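You operate a simulated robot arm through the tools that you are given. There is no shell and no other tool.

You are at the controls of a simulated two-armed robot. One attempt, no reset.

Task
Shut the dust drawer, set the gap and brush the small mushroom clean.
Fine: the small one of the two on the mat; drawer shut before you crank; stem up, gap dial on its size; leave it in the box, lid shut. What is to be rubbed or washed off counts as gone when no trace of it is left.

The check looks at the end state, three seconds after you hand in, the way a careful person would. Anything else that was tipped, shoved, dropped, spilled or broken makes it a failure. Lids that push on must go on centred and level and be pressed home; caps that screw on are set level and turned clockwise until they are tight.

Robot
Two 7-joint arms with two-finger parallel grippers on one trunk that stands fixed in place. Base frame: the origin is at the foot of the trunk, x ahead of it, y to its left, z up; the work surface is at about z = 780. Lengths are in mm, angles in degrees, forces in N, time in s.
The left shoulder is at [80, 131, 947], the right one opposite. With the tool pointing down near the work surface each hand reaches from about 400 to 860 mm from the base axis, measured 20 degrees to its own side. Payload 1.57 kg a hand.
The TCP of each hand is the grasp point between the finger pads, 30 mm short of the fingertips. In the tool frame z runs along the fingers and y along their closing line. The gripper opens to 110 mm. The fingers are 24 mm wide and 12 mm thick; the gripper's body (48 by 112 mm) begins 78 mm behind the TCP.
Orientation is that of the tool frame in the base frame, as a unit quaternion [x, y, z, w]. With the fingers straight down and closing along the base's y, the tool's x points along the base's -x, its y along +y and its z along -z.

Tools
- The arms move only by the tool step_arm. It takes "left_series", "right_series" or both (then of equal length, played together; a hand with none holds still); each is a list of rows, each a list of 6 numbers: the shift along the tool's x, y, z in units of 50 mm (1.0 is 50 mm), then the turn, a rotation vector about the tool's x, y, z in units of 6 degrees (1.0 is 6 degrees). In form: [[tx, ty, tz, rx, ry, rz], ...]. A call has 1 to 20 rows; each row shifts and turns the commanded pose from where the row before left it, along the tool's axes as they then stand. "left_gripper" and "right_gripper" are, for a hand that has rows, the gripper command, from -1 (fully open) to 1 (shut), values between in proportion, set as the call begins (left out, the last holds). A call with a number of a shift or a turn outside -1 to 1 is refused whole. Each row takes 0.2 s and may step no farther than 50 mm and 8.6 degrees from the row before; otherwise, or with a gripper value out of range, the whole call is refused. Where a pose cannot be reached the arm comes as near as it can. A force on the tool above 90 N (or 10 N above the force at the start of the call, whichever is more), or a blocked arm, ends the call early, and 0.2 s more pass. The fingers move at their own pace (about 108 mm/s each) and stop on an object; they squeeze with about 32 N. The grip force told is the motor's: it shows also when the fingers shut on nothing. Time passes only in rows, and 0.2 s behind the last, so rows that do not move let the fingers close. It gives the time, the measured TCP pose, the force on the tool (base axes), the opening and the grip force at its end, in the units of the frame above (readings bear some noise), with the torque about the TCP (base axes, N m) and any sound that the robot's microphone picked up, and new pictures: "pictures" is both (left out), scene, wrist or none (wrist: the cameras of the hands that moved).
- Cameras (640 x 400 px; columns grow to the right, rows downward): "scene" is now at [-50.8, -13.7, 1428.8]; the picture's right is [-0.16, -0.99, 0.00], its down [-0.48, 0.08, -0.88] and it looks along [0.87, -0.14, -0.48] (base axes); focal length 334 px, centre (320, 200). "left" rides on the left gripper at [70, -16, -141] in its tool frame; the picture's right is [0.23, 0.97, 0.00], its down [-0.85, 0.20, -0.48] and it looks along [-0.47, 0.11, 0.88] (tool axes); focal length 222 px, centre (320, 200). "right" rides on the right gripper at [70, 16, -141] in its tool frame; the picture's right is [-0.23, 0.97, 0.00], its down [-0.86, -0.20, -0.48] and it looks along [-0.47, -0.11, 0.88] (tool axes); focal length 222 px, centre (320, 200). There is no depth. A picture from a camera that has moved, and an enlarged one, comes with that camera's place and axes in the base frame and with its lens.
- aim_head(pan, tilt): turns the head with the scene camera to pan (to the left, within 109 degrees either way) and tilt (down, from -29 to 69), counted from straight ahead of the robot. It gives what a move gives, and a new picture of the scene camera.
- inspect(camera, box): a new picture of the part [left, top, right, bottom] of that camera's present view, enlarged. The clock stands still meanwhile.
- sign_off(): hands the job in; it is judged then, once.

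Places have to be worked out from the pictures, the camera data and where the tool is seen. Open the grippers and draw the arms clear of the work before you hand the job in, unless the task says otherwise.

The tools are called after "Emit:" as name(argument=value, ...) on one line, values as JSON. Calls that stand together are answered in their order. step_arm: Moves the arms, as the interface text tells. Its arguments: {"type":"object","properties":{"left_series":{"type":"array","items":{"type":"array","items":{"type":"number"}}},"left_gripper":{"type":"number"},"right_series":{"type":"array","items":{"type":"array","items":{"type":"number"}}},"right_gripper":{"type":"number"},"pictures":{"type":"string","enum":["both","scene","wrist","none"]}},"required":[]} The other tools are called the same way: aim_head (pan, tilt) turns the head that bears the scene camera; inspect (camera, box) takes an enlarged picture of a part of a camera's view; sign_off () hands the job in.

At the start:

```text
clock: 0.0
left_tool_pos: [647.0, 213.3, 1145.0]
left_tool_rot: [-0.001, 1.0, -0.001, 0.0]
left_ft_force: [0.3, 0.3, 0.3]
left_ft_torque: [0.01, -0.02, -0.04]
left_grip_width: 110.0
left_finger_force: 0.0
right_tool_pos: [484.8, -338.4, 1113.7]
right_tool_rot: [0.001, 1.0, 0.0, 0.0]
right_ft_force: [0.4, -0.5, -0.7]
right_ft_torque: [0.0, -0.03, 0.0]
right_grip_width: 110.1
right_finger_force: 0.0
head pan, tilt: [-9.0, 28.8]
```

scene: 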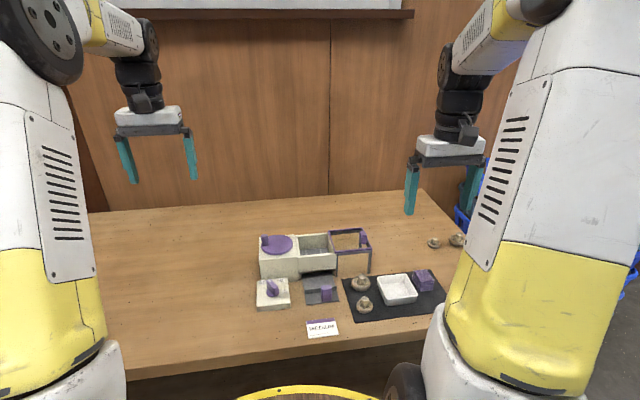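
right: 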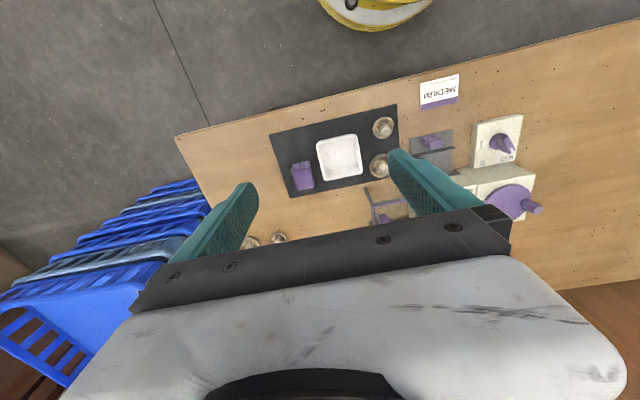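
left: 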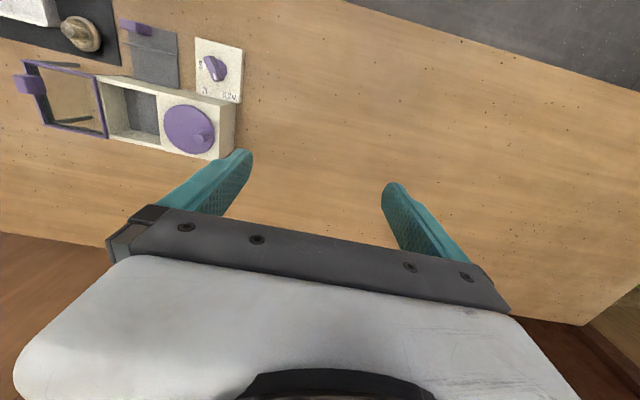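

I see a brushing machine with a crank, an open lid, an open drawer, a dial box, and a mat with two mushrooms, tray and a purple thing. I'll take enlarged looks first.

Emit:
inspect(camera="scene", box=[240, 215, 400, 345])

Emit:
inspect(camera="scene", box=[320, 220, 480, 320])

Emit:
inspect(camera="right", box=[240, 60, 560, 260])

Emit:
inspect(camera="left", box=[0, 0, 260, 170])

```text
3.08 times, centred on (320, 280) of scene
camera zoom: at [-50.8, -13.7, 1428.8], right [-0.16, -0.99, 0.0], down [-0.48, 0.08, -0.88], along [0.87, -0.14, -0.48], focal length 1028 px, centre (320, -46)
```

zoom: 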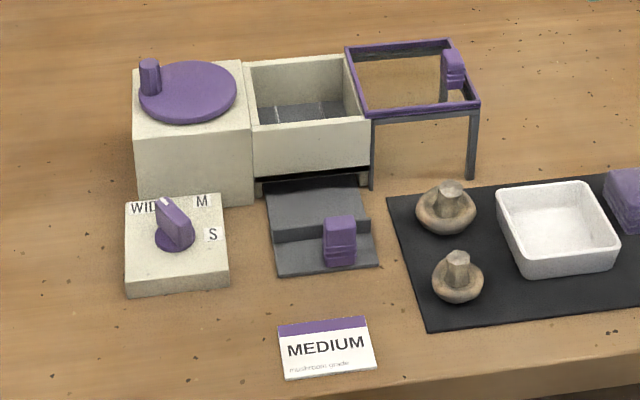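

```text
4.00 times, centred on (400, 270) of scene
camera zoom: at [-50.8, -13.7, 1428.8], right [-0.16, -0.99, 0.0], down [-0.48, 0.08, -0.88], along [0.87, -0.14, -0.48], focal length 1336 px, centre (0, -80)
```

zoom: 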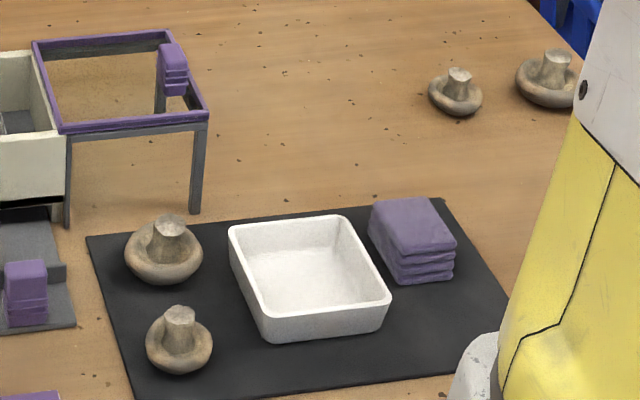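

```text
2.00 times, centred on (400, 160) of right
camera zoom: at [416.2, -322.2, 1253.7], right [0.23, 0.97, 0.0], down [0.86, -0.2, 0.48], along [0.47, -0.11, -0.88], focal length 444 px, centre (160, 280)
```

zoom: 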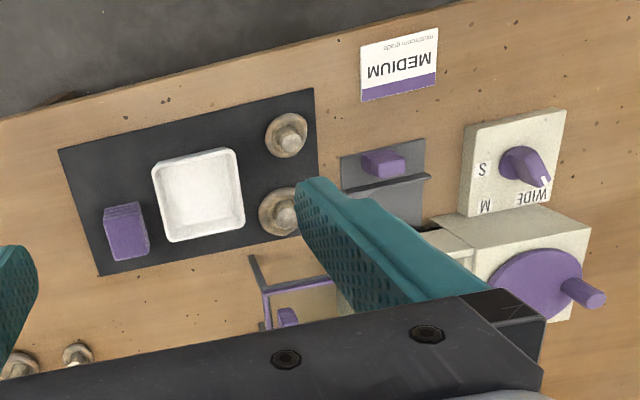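

```text
2.35 times, centred on (130, 85) of left
camera zoom: at [575.7, 196.8, 1288.1], right [-0.23, 0.97, 0.0], down [0.85, 0.2, 0.48], along [0.47, 0.11, -0.88], focal length 523 px, centre (767, 471)
```

zoom: 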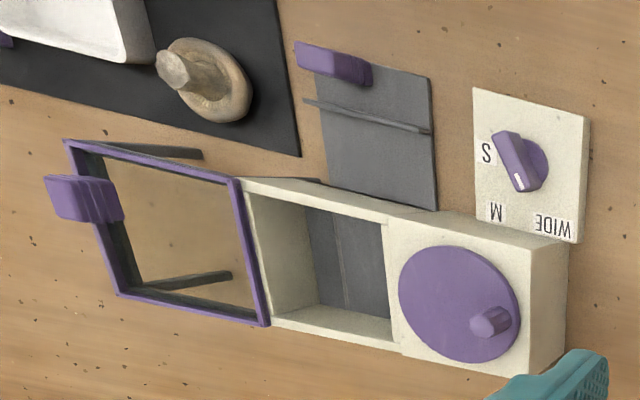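

I want to read the card and dial more closely, and study mushrooms and drawer.

Emit:
inspect(camera="scene", box=[305, 315, 345, 340])

Emit:
inspect(camera="scene", box=[250, 270, 300, 312])

Emit:
inspect(camera="scene", box=[340, 265, 390, 320])

Emit:
inspect(camera="scene", box=[255, 225, 345, 310])

Emit:
inspect(camera="scene", box=[420, 225, 480, 260])

```text
16.00 times, centred on (325, 328) of scene
camera zoom: at [-50.8, -13.7, 1428.8], right [-0.16, -0.99, 0.0], down [-0.48, 0.08, -0.88], along [0.87, -0.14, -0.48], focal length 5345 px, centre (240, -1840)
```

zoom: 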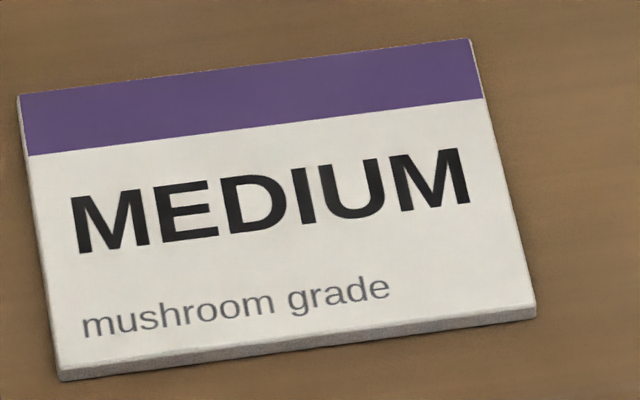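

```text
9.52 times, centred on (275, 291) of scene
camera zoom: at [-50.8, -13.7, 1428.8], right [-0.16, -0.99, 0.0], down [-0.48, 0.08, -0.88], along [0.87, -0.14, -0.48], focal length 3182 px, centre (749, -667)
```

zoom: 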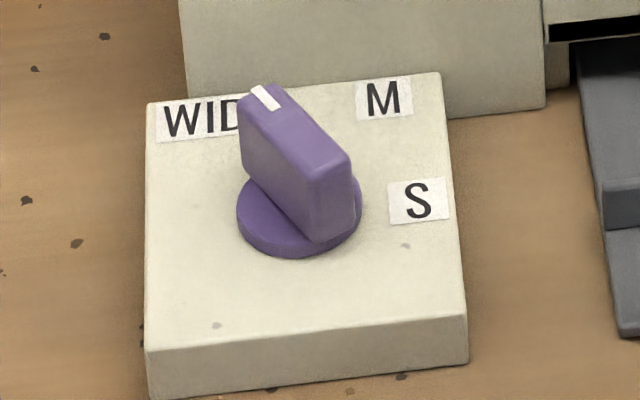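

```text
7.27 times, centred on (365, 292) of scene
camera zoom: at [-50.8, -13.7, 1428.8], right [-0.16, -0.99, 0.0], down [-0.48, 0.08, -0.88], along [0.87, -0.14, -0.48], focal length 2430 px, centre (-7, -473)
```

zoom: 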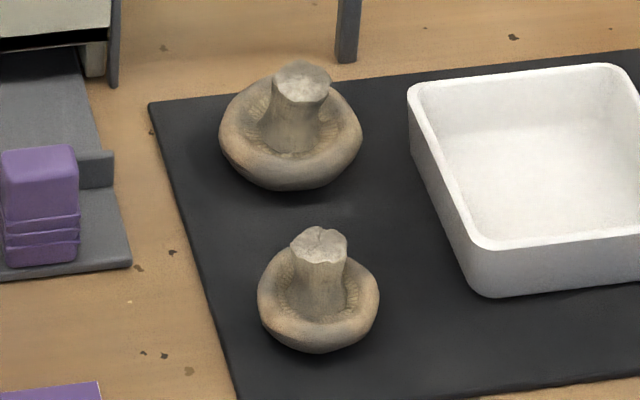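

```text
4.71 times, centred on (300, 268) of scene
camera zoom: at [-50.8, -13.7, 1428.8], right [-0.16, -0.99, 0.0], down [-0.48, 0.08, -0.88], along [0.87, -0.14, -0.48], focal length 1572 px, centre (414, -118)
```

zoom: 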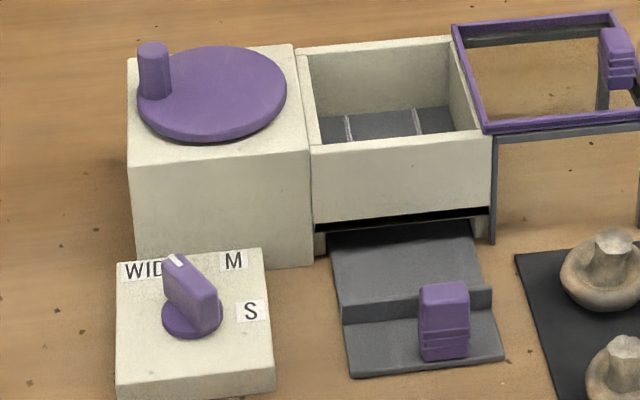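

```text
10.67 times, centred on (450, 242) of scene
camera zoom: at [-50.8, -13.7, 1428.8], right [-0.16, -0.99, 0.0], down [-0.48, 0.08, -0.88], along [0.87, -0.14, -0.48], focal length 3564 px, centre (-1067, -253)
```

zoom: 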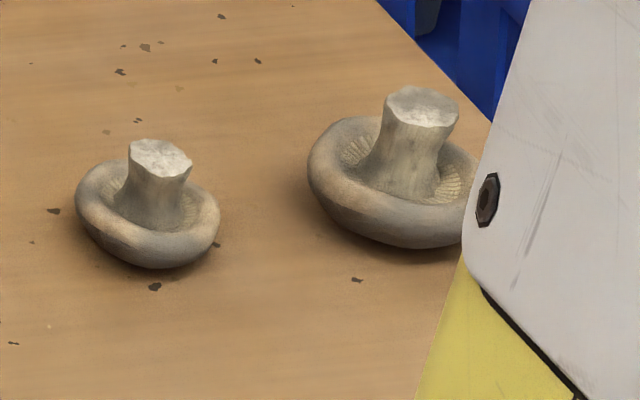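

The card reads MEDIUM ("mushroom grade") and the dial pointer is on WIDE, with M about 60° clockwise. The lid looks like a frame resting on a rail/stand right of the box. I move the right hand closer for a better look.

Emit:
step_arm(right_series=[[-0.3, 0.45, 0.7, 0, 0, 0], [-0.3, 0.45, 0.7, 0, 0, 0], [-0.3, 0.45, 0.7, 0, 0, 0], [-0.3, 0.4, 0.7, 0, 0, 0], [0, 0, 0, 0, 0, 0]])

```text
clock: 1.2
left_tool_pos: [645.5, 212.7, 1145.8]
left_tool_rot: [0.0, 1.0, 0.001, -0.001]
left_ft_force: [0.1, -0.3, 0.1]
left_ft_torque: [0.0, -0.02, -0.01]
left_grip_width: 110.2
left_finger_force: 0.1
right_tool_pos: [545.1, -249.9, 973.1]
right_tool_rot: [0.0, 1.0, 0.0, -0.001]
right_ft_force: [0.2, 0.0, -0.8]
right_ft_torque: [0.0, 0.05, 0.03]
right_grip_width: 110.1
right_finger_force: 0.1
head pan, tilt: [-9.0, 28.8]
camera right: at [476.8, -234.4, 1113.8], right [0.23, 0.97, 0.0], down [0.86, -0.2, 0.48], along [0.47, -0.11, -0.88], focal length 222 px, centre (320, 200)
```

scene: 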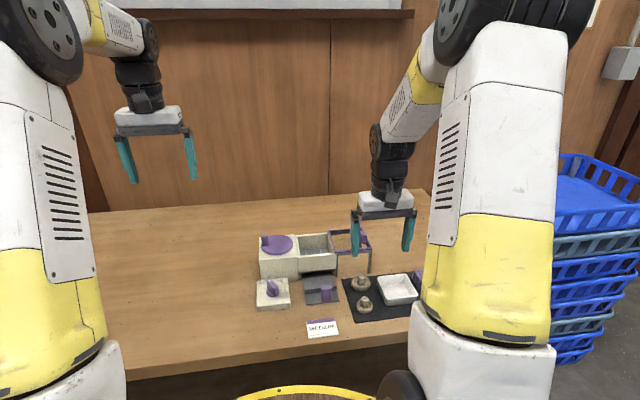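
right: 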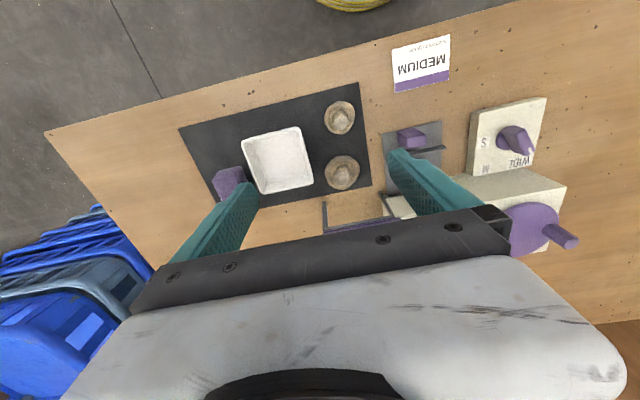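

The fingers hide the lid in the right view; the left camera sees it better, so I enlarge that.

Emit:
inspect(camera="left", box=[10, 50, 120, 150])

Emit:
inspect(camera="left", box=[90, 0, 250, 170])

Emit:
inspect(camera="scene", box=[320, 215, 380, 280])

Emit:
inspect(camera="right", box=[310, 80, 400, 200])

```text
4.00 times, centred on (65, 100) of left
camera zoom: at [575.7, 196.9, 1288.1], right [-0.23, 0.97, 0.0], down [0.85, 0.2, 0.48], along [0.47, 0.11, -0.88], focal length 888 px, centre (1340, 600)
```

zoom: 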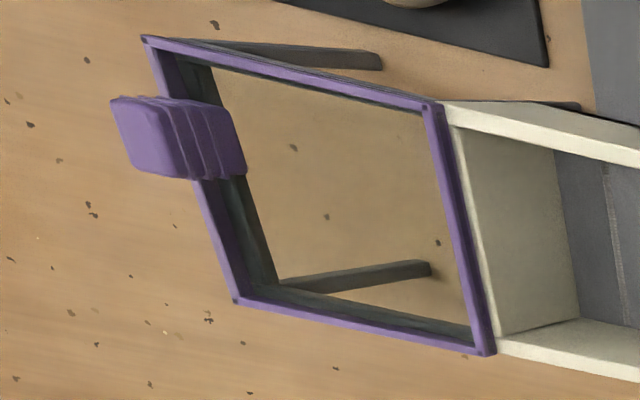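

```text
2.35 times, centred on (170, 85) of left
camera zoom: at [575.7, 196.9, 1288.1], right [-0.23, 0.97, 0.0], down [0.85, 0.2, 0.48], along [0.47, 0.11, -0.88], focal length 523 px, centre (673, 471)
```

zoom: 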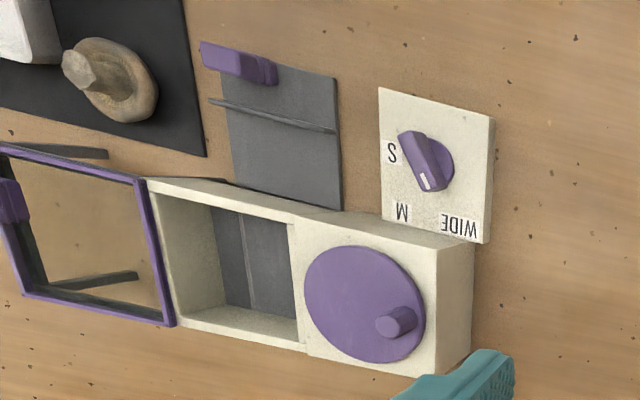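

```text
6.15 times, centred on (350, 248) of scene
camera zoom: at [-50.8, -13.7, 1428.8], right [-0.16, -0.99, 0.0], down [-0.48, 0.08, -0.88], along [0.87, -0.14, -0.48], focal length 2056 px, centre (135, -92)
```

zoom: 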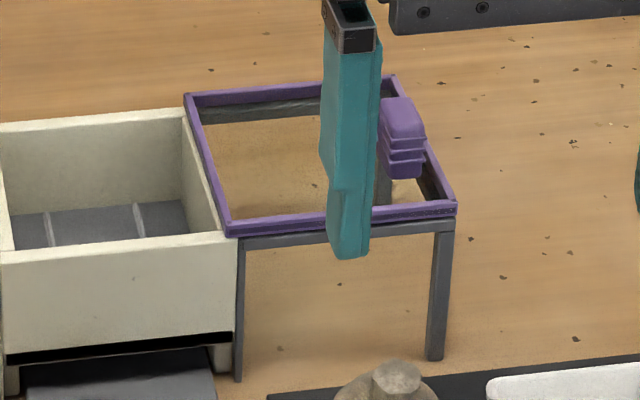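

```text
3.33 times, centred on (355, 140) of right
camera zoom: at [476.8, -234.4, 1113.8], right [0.23, 0.97, 0.0], down [0.86, -0.2, 0.48], along [0.47, -0.11, -0.88], focal length 740 px, centre (203, 400)
```

zoom: 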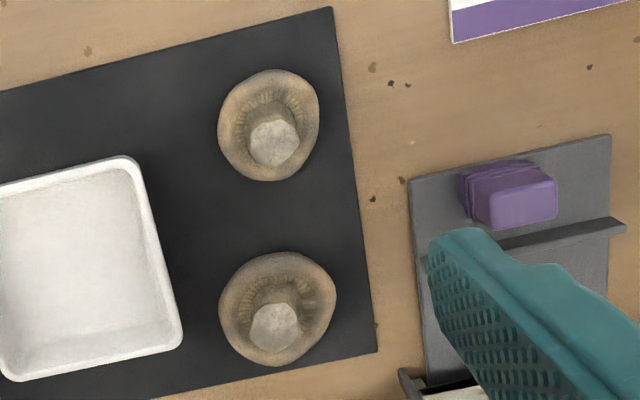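

The small mat mushroom stands at about (528, -218), stem up. Drawer handle is at about (574, -131), z 785–829, and the drawer needs about 50 mm of travel in +x. I bring the shut right gripper in front of the handle.

Emit:
step_arm(right_series=[[0.1, 0.8, 0, 0, 0, 0], [0.1, 0.8, 0, 0, 0, 0], [0.1, 0.78, 0, 0, 0, 0], [0, 0, 0.75, 0, 0, 0], [0, 0, 0.75, 0, 0, 0], [0, 0, 0.75, 0, 0, 0], [0, 0, 0.7, 0, 0, 0], [0, 0, 0, 0, 0, 0]], right_gripper=1)

```text
clock: 3.0
left_tool_pos: [646.6, 212.5, 1145.9]
left_tool_rot: [0.0, 1.0, 0.0, 0.0]
left_ft_force: [0.1, 0.0, -0.9]
left_ft_torque: [0.01, 0.0, -0.01]
left_grip_width: 109.8
left_finger_force: 0.1
right_tool_pos: [529.4, -131.3, 825.6]
right_tool_rot: [0.0, 1.0, 0.0, -0.001]
right_ft_force: [-1.0, 0.0, -0.4]
right_ft_torque: [-0.02, 0.01, 0.01]
right_grip_width: 0.0
right_finger_force: 21.6
head pan, tilt: [-9.0, 28.8]
camera right: at [461.0, -115.6, 965.7], right [0.23, 0.97, 0.0], down [0.86, -0.2, 0.48], along [0.47, -0.11, -0.88], focal length 222 px, centre (320, 200)
```

scene: 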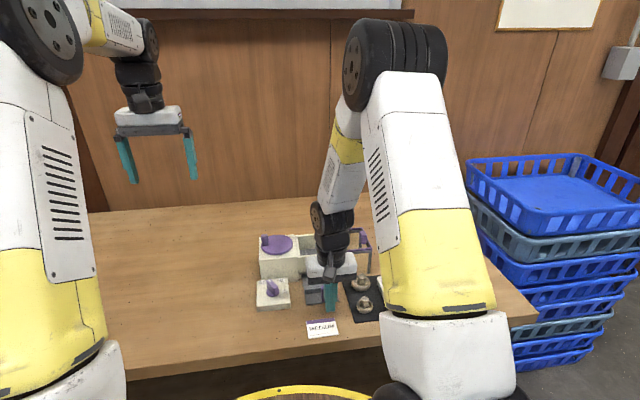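
right: 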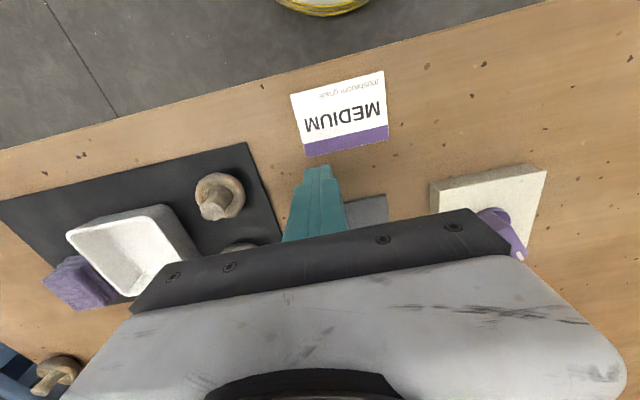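

The hand is in front of the handle at tip height ~795. I push forward in small steps, watching force.

Emit:
step_arm(right_series=[[-0.2, 0, 0, 0, 0, 0], [-0.2, 0, 0, 0, 0, 0], [-0.2, 0, 0, 0, 0, 0], [-0.2, 0, 0, 0, 0, 0], [-0.2, 0, 0, 0, 0, 0]], pictures="scene")

Emit:
inspect(camera="scene", box=[255, 225, 375, 325])

```text
clock: 4.2
left_tool_pos: [646.0, 211.8, 1146.7]
left_tool_rot: [0.0, 1.0, 0.0, 0.0]
left_ft_force: [-0.1, -0.4, -0.6]
left_ft_torque: [0.03, 0.01, 0.0]
left_grip_width: 110.0
left_finger_force: 0.0
right_tool_pos: [580.2, -132.4, 825.8]
right_tool_rot: [0.0, 1.0, -0.001, 0.0]
right_ft_force: [1.0, 0.2, 0.3]
right_ft_torque: [0.01, 0.01, 0.0]
right_grip_width: 0.0
right_finger_force: 21.5
head pan, tilt: [-9.0, 28.8]
```

scene: 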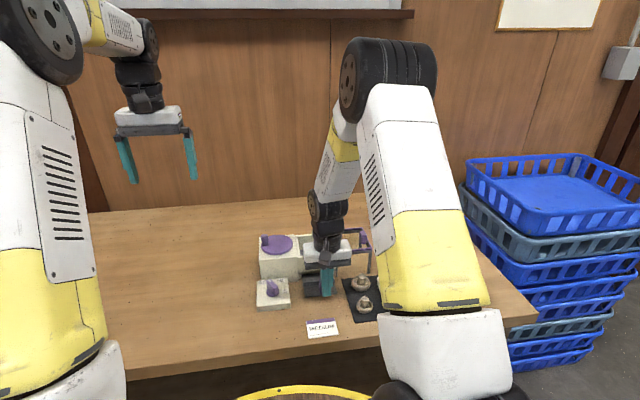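

```text
4.00 times, centred on (315, 275) of scene
camera zoom: at [-50.9, -13.7, 1428.8], right [-0.16, -0.99, 0.0], down [-0.48, 0.08, -0.88], along [0.87, -0.14, -0.48], focal length 1336 px, centre (340, -100)
```

zoom: 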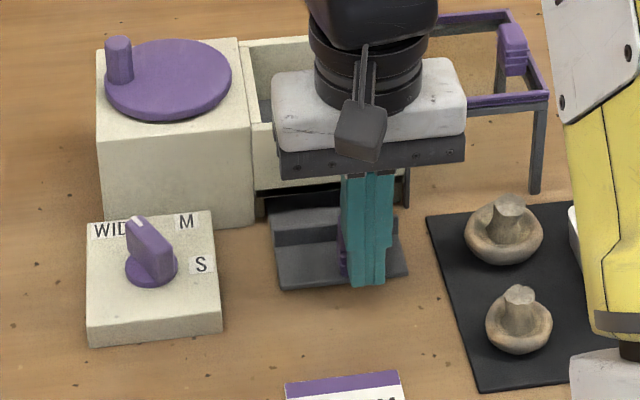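

The drawer is moving in (front edge shifted about 20 mm) with almost no force. I continue.

Emit:
step_arm(right_series=[[-0.16, 0, 0, 0, 0, 0], [-0.16, 0, 0, 0, 0, 0], [-0.12, 0, 0, 0, 0, 0]], pictures="none")

Emit:
inspect(camera="scene", box=[255, 225, 375, 325])

```text
clock: 5.0
left_tool_pos: [645.7, 213.5, 1146.8]
left_tool_rot: [0.0, 1.0, 0.0, 0.0]
left_ft_force: [0.7, 0.4, -0.1]
left_ft_torque: [0.01, 0.0, -0.01]
left_grip_width: 110.0
left_finger_force: 0.0
right_tool_pos: [602.9, -131.0, 825.4]
right_tool_rot: [0.0, 1.0, 0.0, 0.0]
right_ft_force: [-1.5, -0.8, 0.2]
right_ft_torque: [-0.02, 0.02, 0.0]
right_grip_width: 0.1
right_finger_force: 21.5
head pan, tilt: [-9.0, 28.8]
```

```text
4.00 times, centred on (315, 275) of scene
camera zoom: at [-50.8, -13.7, 1428.8], right [-0.16, -0.99, 0.0], down [-0.48, 0.08, -0.88], along [0.87, -0.14, -0.48], focal length 1336 px, centre (340, -100)
```

zoom: 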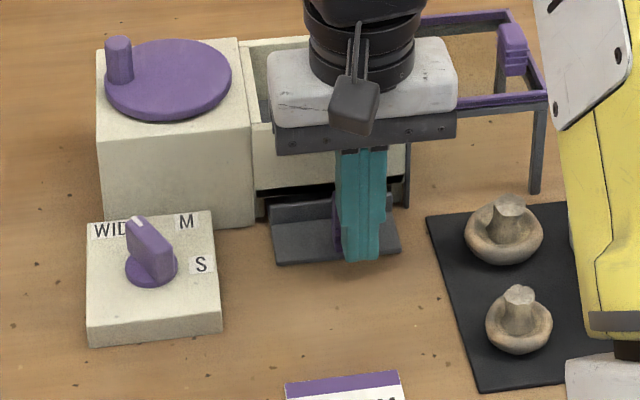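

The plate is now near the slot; a little more to go. I push on in smaller steps until the force rises.

Emit:
step_arm(right_series=[[-0.1, 0, 0, 0, 0, 0], [-0.1, 0, 0, 0, 0, 0]], pictures="none")

Emit:
inspect(camera="scene", box=[285, 240, 365, 305])

```text
clock: 5.6
left_tool_pos: [644.8, 212.1, 1147.2]
left_tool_rot: [0.0, 1.0, 0.001, 0.002]
left_ft_force: [-0.3, 0.5, 0.1]
left_ft_torque: [0.01, -0.03, -0.03]
left_grip_width: 110.0
left_finger_force: 0.1
right_tool_pos: [606.0, -130.2, 825.2]
right_tool_rot: [-0.001, 1.0, -0.001, -0.006]
right_ft_force: [-39.4, 1.9, 12.0]
right_ft_torque: [-0.34, -0.29, 0.02]
right_grip_width: 0.2
right_finger_force: 21.3
head pan, tilt: [-9.0, 28.8]
```

```text
6.15 times, centred on (325, 272) of scene
camera zoom: at [-53.0, -13.5, 1428.7], right [-0.16, -0.99, 0.0], down [-0.47, 0.08, -0.88], along [0.87, -0.14, -0.48], focal length 2056 px, centre (289, -246)
```

zoom: 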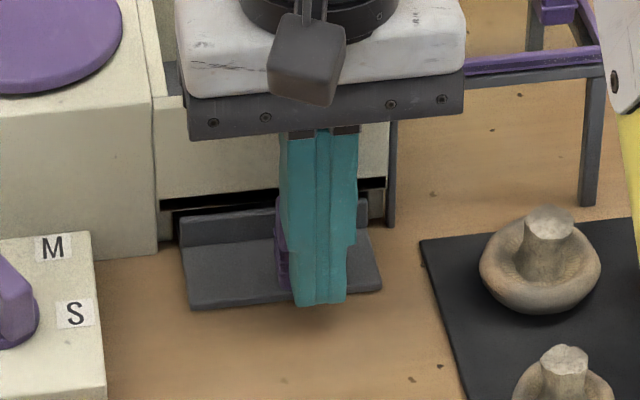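

Force rose to 39 N at x≈606 and the drawer plate now sits at about x=656, in line with the box front; it seems home. I back off and look.

Emit:
step_arm(right_series=[[0.2, 0, 0, 0, 0, 0], [0.7, 0, 0, 0, 0, 0], [0, 0, -0.8, 0, 0, 0], [0, 0, -0.8, 0, 0, 0], [0, 0, -0.8, 0, 0, 0], [0, -0.8, -0.4, 0, 0, 0], [0, -0.8, -0.2, 0, 0, 0]], pictures="none")

Emit:
inspect(camera="scene", box=[285, 235, 365, 305])

Emit:
inspect(camera="left", box=[70, 0, 250, 120])

```text
clock: 7.2
left_tool_pos: [646.7, 212.4, 1144.2]
left_tool_rot: [-0.001, 1.0, 0.0, 0.0]
left_ft_force: [0.4, 0.4, 0.1]
left_ft_torque: [-0.02, 0.01, -0.01]
left_grip_width: 110.1
left_finger_force: 0.1
right_tool_pos: [566.4, -211.1, 974.5]
right_tool_rot: [-0.001, 1.0, 0.001, 0.0]
right_ft_force: [-0.7, 0.5, -0.5]
right_ft_torque: [0.01, 0.03, -0.01]
right_grip_width: 0.0
right_finger_force: 21.8
head pan, tilt: [-9.0, 28.8]
```

```text
5.71 times, centred on (325, 270) of scene
camera zoom: at [-50.7, -13.4, 1428.8], right [-0.16, -0.99, 0.0], down [-0.48, 0.08, -0.88], along [0.87, -0.14, -0.48], focal length 1909 px, centre (291, -200)
```

zoom: 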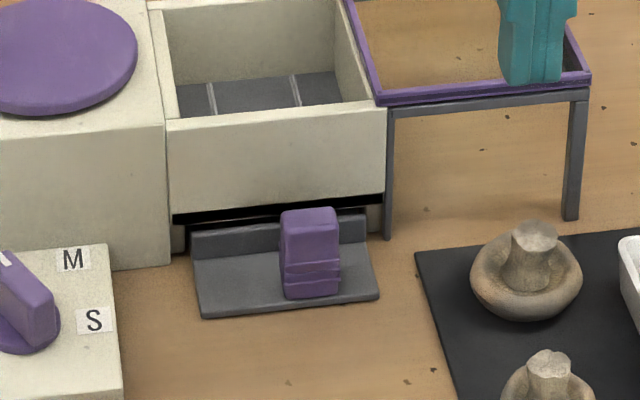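

```text
3.33 times, centred on (160, 60) of left
camera zoom: at [575.7, 197.3, 1288.1], right [-0.23, 0.97, 0.0], down [0.85, 0.2, 0.48], along [0.47, 0.11, -0.88], focal length 740 px, centre (853, 667)
```

zoom: 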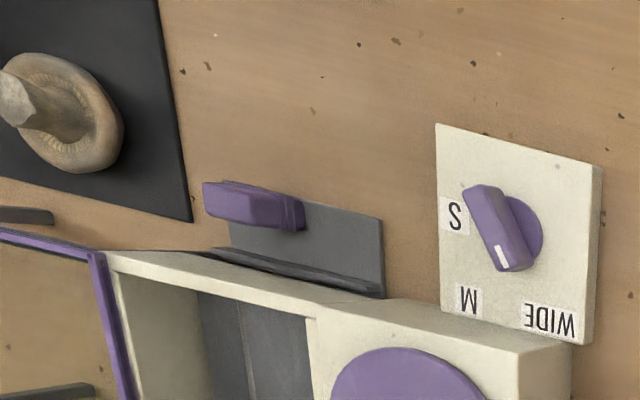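

Drawer seems shut against its stop (plate at x≈656–658, front of handle 618). Next the dial: I bring the left hand above it, with its fingers turned to straddle the pointer bar (about 27° ccw).

Emit:
step_arm(left_series=[[0.178, -0.828, 0.5, 0, 0, 0], [0.178, -0.828, 0.5, 0, 0, 0], [0.178, -0.828, 0.5, 0, 0, 0], [0.178, -0.828, 0.5, 0, 0, 0], [0.178, -0.828, 0.5, 0, 0, 0], [0, 0, 0.7, 0, 0, -1], [0, 0, 0.7, 0, 0, -1], [0, 0, 0, 0, 0, -1], [0, 0, 0, 0, 0, -1], [0, 0, 0, 0, 0, -0.58], [0, 0, 0, 0, 0, 0]], left_gripper=-0.1)

Emit:
inspect(camera="scene", box=[240, 225, 340, 315])

```text
clock: 9.6
left_tool_pos: [602.1, 6.0, 951.7]
left_tool_rot: [-0.239, 0.971, 0.0, 0.0]
left_ft_force: [-1.1, -0.4, -0.2]
left_ft_torque: [0.01, -0.03, 0.03]
left_grip_width: 60.7
left_finger_force: 0.0
right_tool_pos: [567.6, -211.4, 975.8]
right_tool_rot: [0.0, 1.0, 0.001, 0.0]
right_ft_force: [-0.3, 0.0, 1.1]
right_ft_torque: [-0.01, 0.01, -0.04]
right_grip_width: 0.0
right_finger_force: 20.9
head pan, tilt: [-9.0, 28.8]
camera left: at [546.9, -41.0, 1093.4], right [-0.65, 0.76, 0.0], down [0.67, 0.57, 0.48], along [0.36, 0.31, -0.88], focal length 222 px, centre (320, 200)
```

scene: 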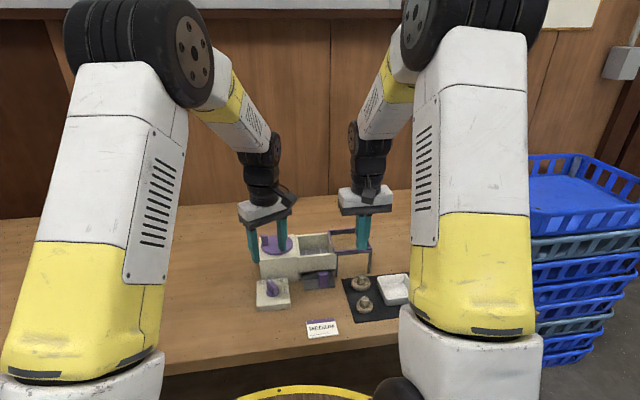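
left: 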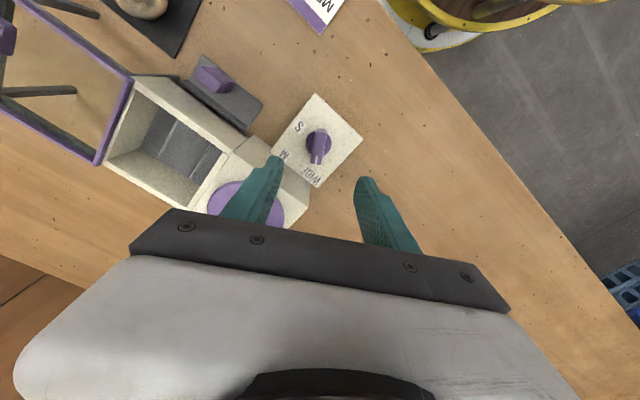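

```text
4.44 times, centred on (290, 270) of scene
camera zoom: at [-50.8, -13.8, 1428.8], right [-0.16, -0.99, 0.0], down [-0.48, 0.08, -0.88], along [0.87, -0.14, -0.48], focal length 1485 px, centre (453, -111)
```

zoom: 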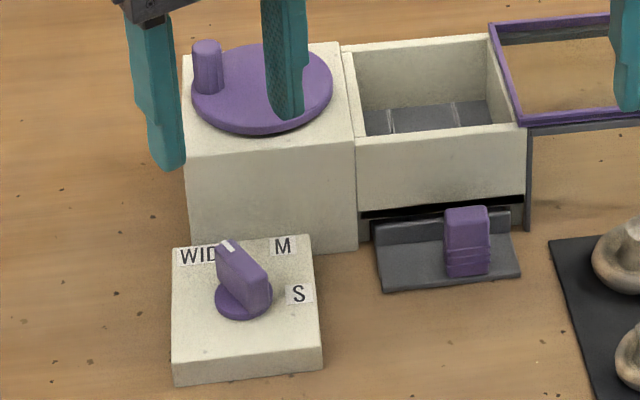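

Emit:
inspect(camera="left", box=[260, 85, 370, 195])

Emit:
inspect(camera="left", box=[100, 40, 270, 200])

```text
3.64 times, centred on (315, 140) of left
camera zoom: at [546.9, -41.0, 1093.4], right [-0.65, 0.76, 0.0], down [0.67, 0.57, 0.48], along [0.36, 0.31, -0.88], focal length 808 px, centre (338, 418)
```

zoom: 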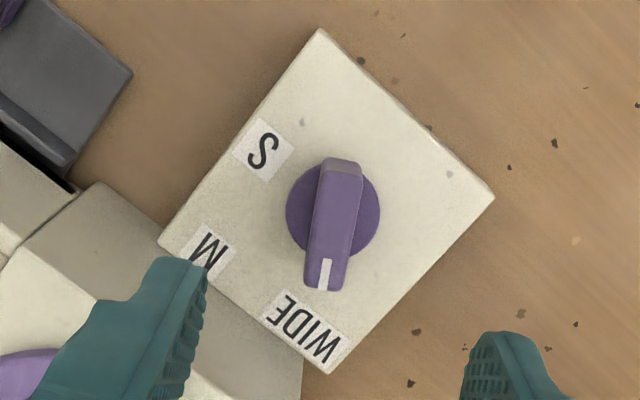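

```text
2.50 times, centred on (185, 120) of left
camera zoom: at [546.9, -41.0, 1093.4], right [-0.65, 0.76, 0.0], down [0.67, 0.57, 0.48], along [0.36, 0.31, -0.88], focal length 555 px, centre (658, 400)
```

zoom: 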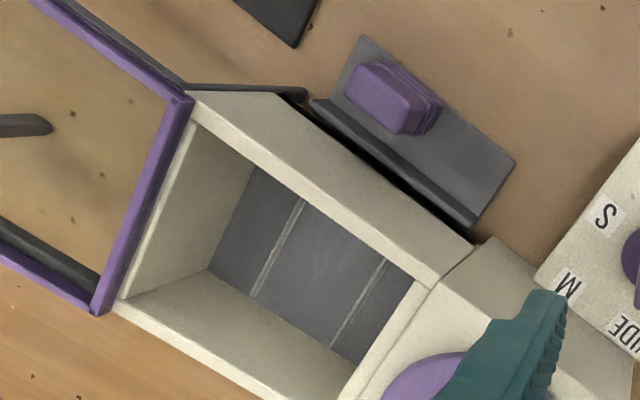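

Knob axis at about (602.5, 5), pointer at about +29° (WIDE), M about −31°. I descend so that the fingertips stop just above the disc, then close.

Emit:
step_arm(left_series=[[0, 0, 0.8, 0, 0, 0], [0, 0, 0.8, 0, 0, 0], [0, 0, 0.62, 0, 0, 0], [0, 0, 0, 0, 0, 0]], pictures="none")

Emit:
inspect(camera="scene", box=[240, 225, 340, 315])

```text
clock: 10.6
left_tool_pos: [600.7, 5.8, 839.7]
left_tool_rot: [-0.238, 0.971, 0.0, 0.001]
left_ft_force: [0.5, 0.4, -0.6]
left_ft_torque: [-0.03, -0.03, 0.01]
left_grip_width: 60.6
left_finger_force: 0.1
right_tool_pos: [566.2, -212.1, 974.7]
right_tool_rot: [0.0, 1.0, 0.0, 0.0]
right_ft_force: [-0.3, -0.6, 0.2]
right_ft_torque: [0.0, -0.01, 0.01]
right_grip_width: 0.2
right_finger_force: 21.2
head pan, tilt: [-9.0, 28.8]
```

```text
4.44 times, centred on (290, 270) of scene
camera zoom: at [-50.8, -13.8, 1428.8], right [-0.16, -0.99, 0.0], down [-0.48, 0.08, -0.88], along [0.87, -0.14, -0.48], focal length 1485 px, centre (453, -111)
```

zoom: 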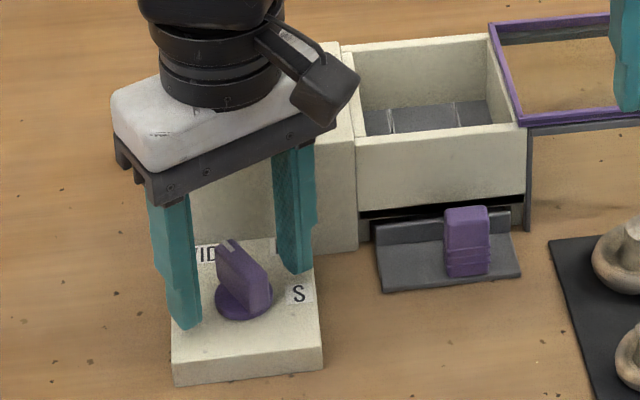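

The fingers straddle the bar as intended. I close on it.

Emit:
step_arm(left_series=[[0, 0, 0, 0, 0, 0], [0, 0, 0, 0, 0, 0], [0, 0, 0, 0, 0, 0]], left_gripper=1, pictures="none")

Emit:
inspect(camera="left", box=[220, 60, 420, 240])

```text
clock: 11.4
left_tool_pos: [601.5, 3.2, 840.4]
left_tool_rot: [-0.236, 0.972, 0.0, 0.001]
left_ft_force: [6.3, -14.0, -5.4]
left_ft_torque: [0.4, -0.73, -0.06]
left_grip_width: 14.0
left_finger_force: 30.5
right_tool_pos: [566.8, -212.3, 974.1]
right_tool_rot: [0.0, 1.0, 0.0, 0.0]
right_ft_force: [0.1, 0.1, 0.5]
right_ft_torque: [0.01, -0.05, 0.0]
right_grip_width: 0.2
right_finger_force: 21.3
head pan, tilt: [-9.0, 28.8]
```

```text
2.22 times, centred on (320, 150) of left
camera zoom: at [546.2, -42.3, 982.2], right [-0.65, 0.76, 0.0], down [0.67, 0.57, 0.48], along [0.37, 0.31, -0.88], focal length 494 px, centre (320, 311)
```

zoom: 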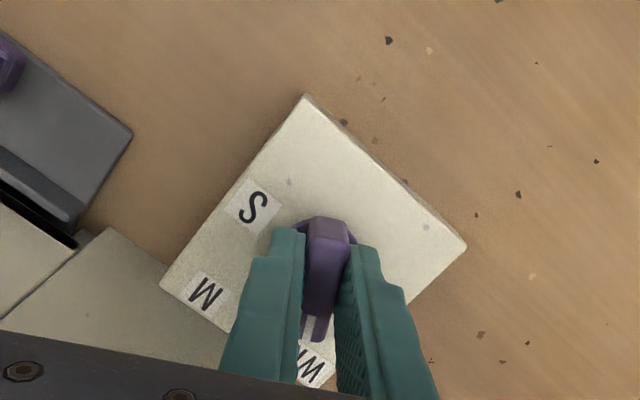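

Gripped at 14 mm width, but a side force of ~15 N shows the knob is ~3 mm off along the closing line. I shift by that and then turn 60° clockwise.

Emit:
step_arm(left_series=[[0, -0.055, 0, 0, 0, 0], [0, 0, 0, 0, 0, 0.5], [0, 0, 0, 0, 0, 1], [0, 0, 0, 0, 0, 1]], pictures="none")

Emit:
inspect(camera="left", box=[220, 60, 420, 240])

```text
clock: 12.4
left_tool_pos: [601.6, 4.2, 839.9]
left_tool_rot: [-0.109, 0.994, 0.002, -0.002]
left_ft_force: [-15.1, 1.3, 13.3]
left_ft_torque: [-0.31, 0.23, 0.04]
left_grip_width: 13.8
left_finger_force: 30.1
right_tool_pos: [567.3, -210.7, 976.4]
right_tool_rot: [-0.001, 1.0, -0.001, 0.0]
right_ft_force: [-0.1, -0.1, -1.0]
right_ft_torque: [-0.01, 0.0, -0.01]
right_grip_width: 0.0
right_finger_force: 20.9
head pan, tilt: [-9.0, 28.8]
```

```text
2.22 times, centred on (320, 150) of left
camera zoom: at [536.6, -26.3, 982.3], right [-0.43, 0.9, 0.0], down [0.79, 0.38, 0.48], along [0.43, 0.21, -0.88], focal length 494 px, centre (320, 311)
```

zoom: 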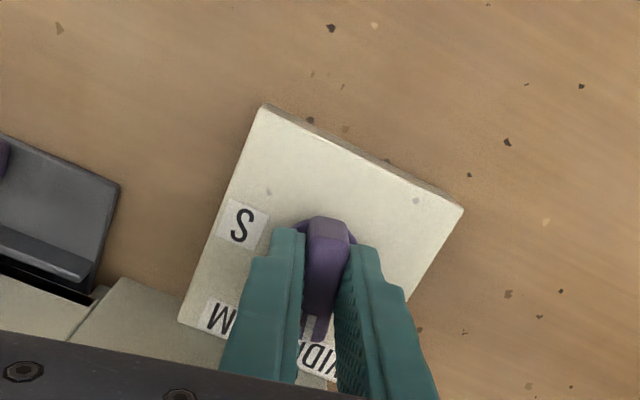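

The knob turns with the hand (now 12.5°). I continue 44.5° more to point at M.

Emit:
step_arm(left_series=[[0.02, 0, 0, 0, 0, 1], [0, 0, 0, 0, 0, 1], [0, 0, 0, 0, 0, 1], [0, 0, 0, 0, 0, 1], [0, 0, 0, 0, 0, 1], [0, 0, 0, 0, 0, 1], [0, 0, 0, 0, 0, 1], [0, 0, 0, 0, 0, 0.45], [0, 0, 0, 0, 0, 0]], pictures="none")

Emit:
inspect(camera="left", box=[220, 60, 420, 240])

Emit:
inspect(camera="scene", box=[240, 235, 340, 315])

```text
clock: 14.4
left_tool_pos: [603.8, 7.8, 839.3]
left_tool_rot: [0.275, 0.961, 0.001, 0.0]
left_ft_force: [-7.2, 32.8, 6.2]
left_ft_torque: [0.22, 0.19, 0.07]
left_grip_width: 13.9
left_finger_force: 30.4
right_tool_pos: [566.7, -210.5, 975.4]
right_tool_rot: [-0.001, 1.0, 0.001, 0.0]
right_ft_force: [0.1, 0.5, -0.1]
right_ft_torque: [0.03, 0.02, -0.03]
right_grip_width: 0.1
right_finger_force: 21.5
head pan, tilt: [-9.0, 28.8]
```

```text
2.22 times, centred on (320, 150) of left
camera zoom: at [533.8, 30.1, 982.2], right [0.32, 0.95, 0.0], down [0.83, -0.29, 0.48], along [0.45, -0.15, -0.88], focal length 494 px, centre (320, 311)
```

zoom: 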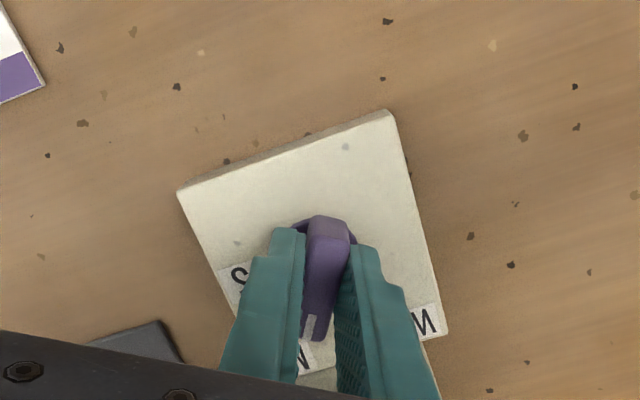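

```text
5.00 times, centred on (290, 275) of scene
camera zoom: at [-51.2, -12.5, 1428.8], right [-0.16, -0.99, 0.0], down [-0.48, 0.07, -0.88], along [0.87, -0.14, -0.48], focal length 1670 px, centre (470, -175)
```

zoom: 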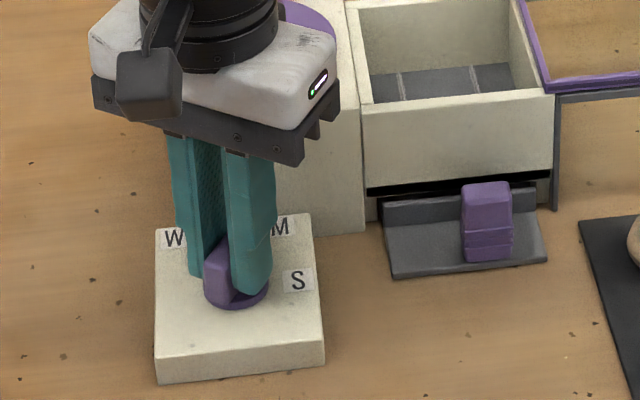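

The hand is at −32° yaw and the dial box itself has not moved. I open and lift away to check the pointer.

Emit:
step_arm(left_series=[[0, 0, 0, 0, 0, 0], [0, 0, 0, 0, 0, 0], [0, 0, -0.8, 0, 0, 0], [0, 0, -0.8, 0, 0, 0], [0, 0, -0.8, 0, 0, 0], [0, 0, -0.4, 0, 0, 0], [0, 0, 0, 0, 0, 0]], left_gripper=-0.1, pictures="none")

Emit:
inspect(camera="left", box=[220, 60, 420, 240])

Emit:
inspect(camera="scene", box=[250, 265, 300, 315])

```text
clock: 16.0
left_tool_pos: [603.0, 3.5, 980.5]
left_tool_rot: [0.278, 0.961, 0.0, 0.001]
left_ft_force: [-1.1, -0.1, 0.5]
left_ft_torque: [-0.02, 0.01, -0.01]
left_grip_width: 60.3
left_finger_force: 0.0
right_tool_pos: [566.8, -213.0, 974.3]
right_tool_rot: [-0.001, 1.0, 0.0, 0.0]
right_ft_force: [0.9, -0.6, -0.6]
right_ft_torque: [0.02, 0.01, -0.04]
right_grip_width: 0.0
right_finger_force: 21.1
head pan, tilt: [-9.0, 28.8]
```

```text
2.22 times, centred on (320, 150) of left
camera zoom: at [533.6, 27.0, 1121.8], right [0.33, 0.95, 0.0], down [0.83, -0.29, 0.48], along [0.45, -0.16, -0.88], focal length 494 px, centre (320, 311)
```

zoom: 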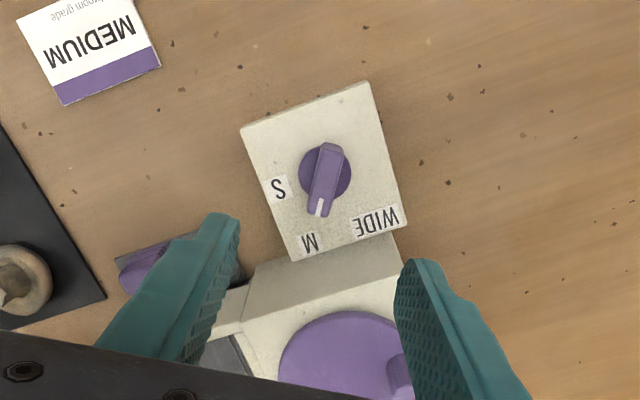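

```text
8.00 times, centred on (275, 290) of scene
camera zoom: at [-50.8, -13.7, 1428.8], right [-0.16, -0.99, 0.0], down [-0.48, 0.08, -0.88], along [0.87, -0.14, -0.48], focal length 2673 px, centre (680, -520)
```

zoom: 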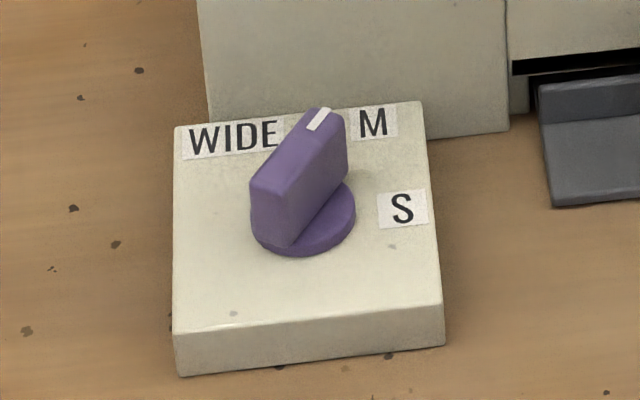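

The pointer reads about −27.5° versus M at about −31°; close, but I'll regrip centred and nudge it a few degrees to sit squarely on M.

Emit:
step_arm(left_series=[[0, 0, 0.8, 0, 0, 0.2], [0, 0, 0.8, 0, 0, 0], [0, 0, 0.8, 0, 0, 0], [0, 0, 0.4, 0, 0, 0], [0, 0, 0, 0, 0, 0]], pictures="none")

Emit:
step_arm(left_series=[[0, 0, 0, 0, 0, 0], [0, 0, 0, 0, 0, 0], [0, 0, 0, 0, 0, 0]], left_gripper=1, pictures="none")

```text
clock: 17.2
left_tool_pos: [602.2, 2.7, 839.6]
left_tool_rot: [0.288, 0.958, 0.0, -0.001]
left_ft_force: [0.4, 0.7, 0.7]
left_ft_torque: [-0.02, 0.01, 0.02]
left_grip_width: 60.3
left_finger_force: 0.0
right_tool_pos: [567.1, -210.7, 975.0]
right_tool_rot: [0.0, 1.0, 0.0, 0.001]
right_ft_force: [0.0, 0.4, 0.3]
right_ft_torque: [-0.02, -0.01, -0.01]
right_grip_width: 0.1
right_finger_force: 20.7
head pan, tilt: [-9.0, 28.8]
```

```text
clock: 18.0
left_tool_pos: [605.6, 5.4, 838.9]
left_tool_rot: [0.286, 0.958, 0.002, 0.001]
left_ft_force: [16.2, 17.9, -4.1]
left_ft_torque: [-0.04, -0.18, 0.01]
left_grip_width: 13.8
left_finger_force: 30.3
right_tool_pos: [566.8, -210.7, 974.4]
right_tool_rot: [-0.001, 1.0, 0.0, 0.0]
right_ft_force: [0.3, 0.4, -0.8]
right_ft_torque: [0.03, -0.02, 0.02]
right_grip_width: 0.0
right_finger_force: 21.4
head pan, tilt: [-9.0, 28.8]
```

Aligned now (yaw −33°, torque about z near zero). I relieve the side load by shifting 4 mm along the closing line, release and lift.

Emit:
step_arm(left_series=[[0, 0.08, 0, 0, 0, 0], [0, 0, 0, 0, 0, 0]], pictures="none")

Emit:
step_arm(left_series=[[0, 0, 0, 0, 0, 0], [0, 0, 0, 0, 0, 0], [0, 0, -0.8, 0, 0, 0], [0, 0, -0.8, 0, 0, 0], [0, 0, -0.8, 0, 0, 0], [0, 0, -0.4, 0, 0, 0], [0, 0, 0, 0, 0, 0]], left_gripper=-0.1, pictures="none")

Emit:
inspect(camera="left", box=[220, 60, 420, 240])

Emit:
inspect(camera="scene", box=[250, 265, 300, 315])

```text
clock: 18.6
left_tool_pos: [604.8, 5.1, 839.4]
left_tool_rot: [0.287, 0.958, 0.0, 0.0]
left_ft_force: [8.5, 13.1, -1.6]
left_ft_torque: [-0.11, -0.81, -0.03]
left_grip_width: 13.8
left_finger_force: 30.5
right_tool_pos: [566.6, -211.4, 973.6]
right_tool_rot: [0.0, 1.0, 0.0, 0.0]
right_ft_force: [0.0, -0.5, 0.5]
right_ft_torque: [0.0, 0.01, 0.01]
right_grip_width: 0.0
right_finger_force: 21.4
head pan, tilt: [-9.0, 28.8]
```

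```text
clock: 20.2
left_tool_pos: [605.6, 5.9, 979.6]
left_tool_rot: [0.288, 0.958, 0.0, -0.001]
left_ft_force: [-0.1, -0.2, -0.5]
left_ft_torque: [-0.02, -0.01, 0.05]
left_grip_width: 60.4
left_finger_force: 0.1
right_tool_pos: [567.2, -211.8, 975.9]
right_tool_rot: [0.0, 1.0, 0.0, 0.0]
right_ft_force: [0.3, 0.4, -0.7]
right_ft_torque: [0.01, -0.03, -0.04]
right_grip_width: 0.1
right_finger_force: 21.6
head pan, tilt: [-9.0, 28.8]
```

```text
2.22 times, centred on (320, 150) of left
camera zoom: at [536.9, 31.5, 1122.1], right [0.35, 0.94, 0.0], down [0.82, -0.3, 0.48], along [0.45, -0.17, -0.88], focal length 494 px, centre (320, 311)
```

zoom: 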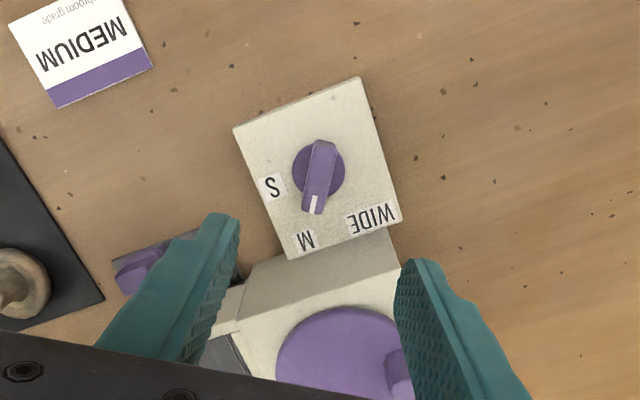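

```text
8.00 times, centred on (275, 290) of scene
camera zoom: at [-50.8, -13.7, 1428.8], right [-0.16, -0.99, 0.0], down [-0.48, 0.08, -0.88], along [0.87, -0.14, -0.48], focal length 2673 px, centre (680, -520)
```

zoom: 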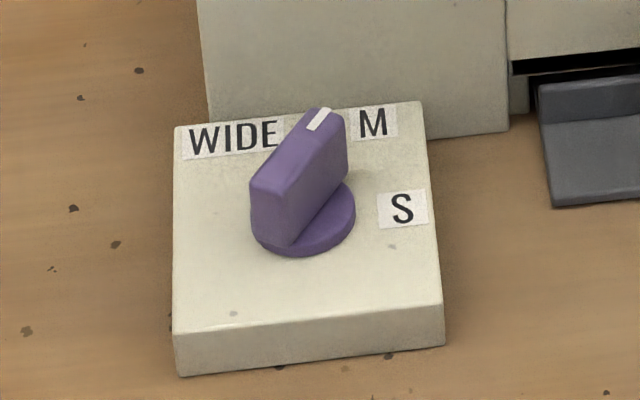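

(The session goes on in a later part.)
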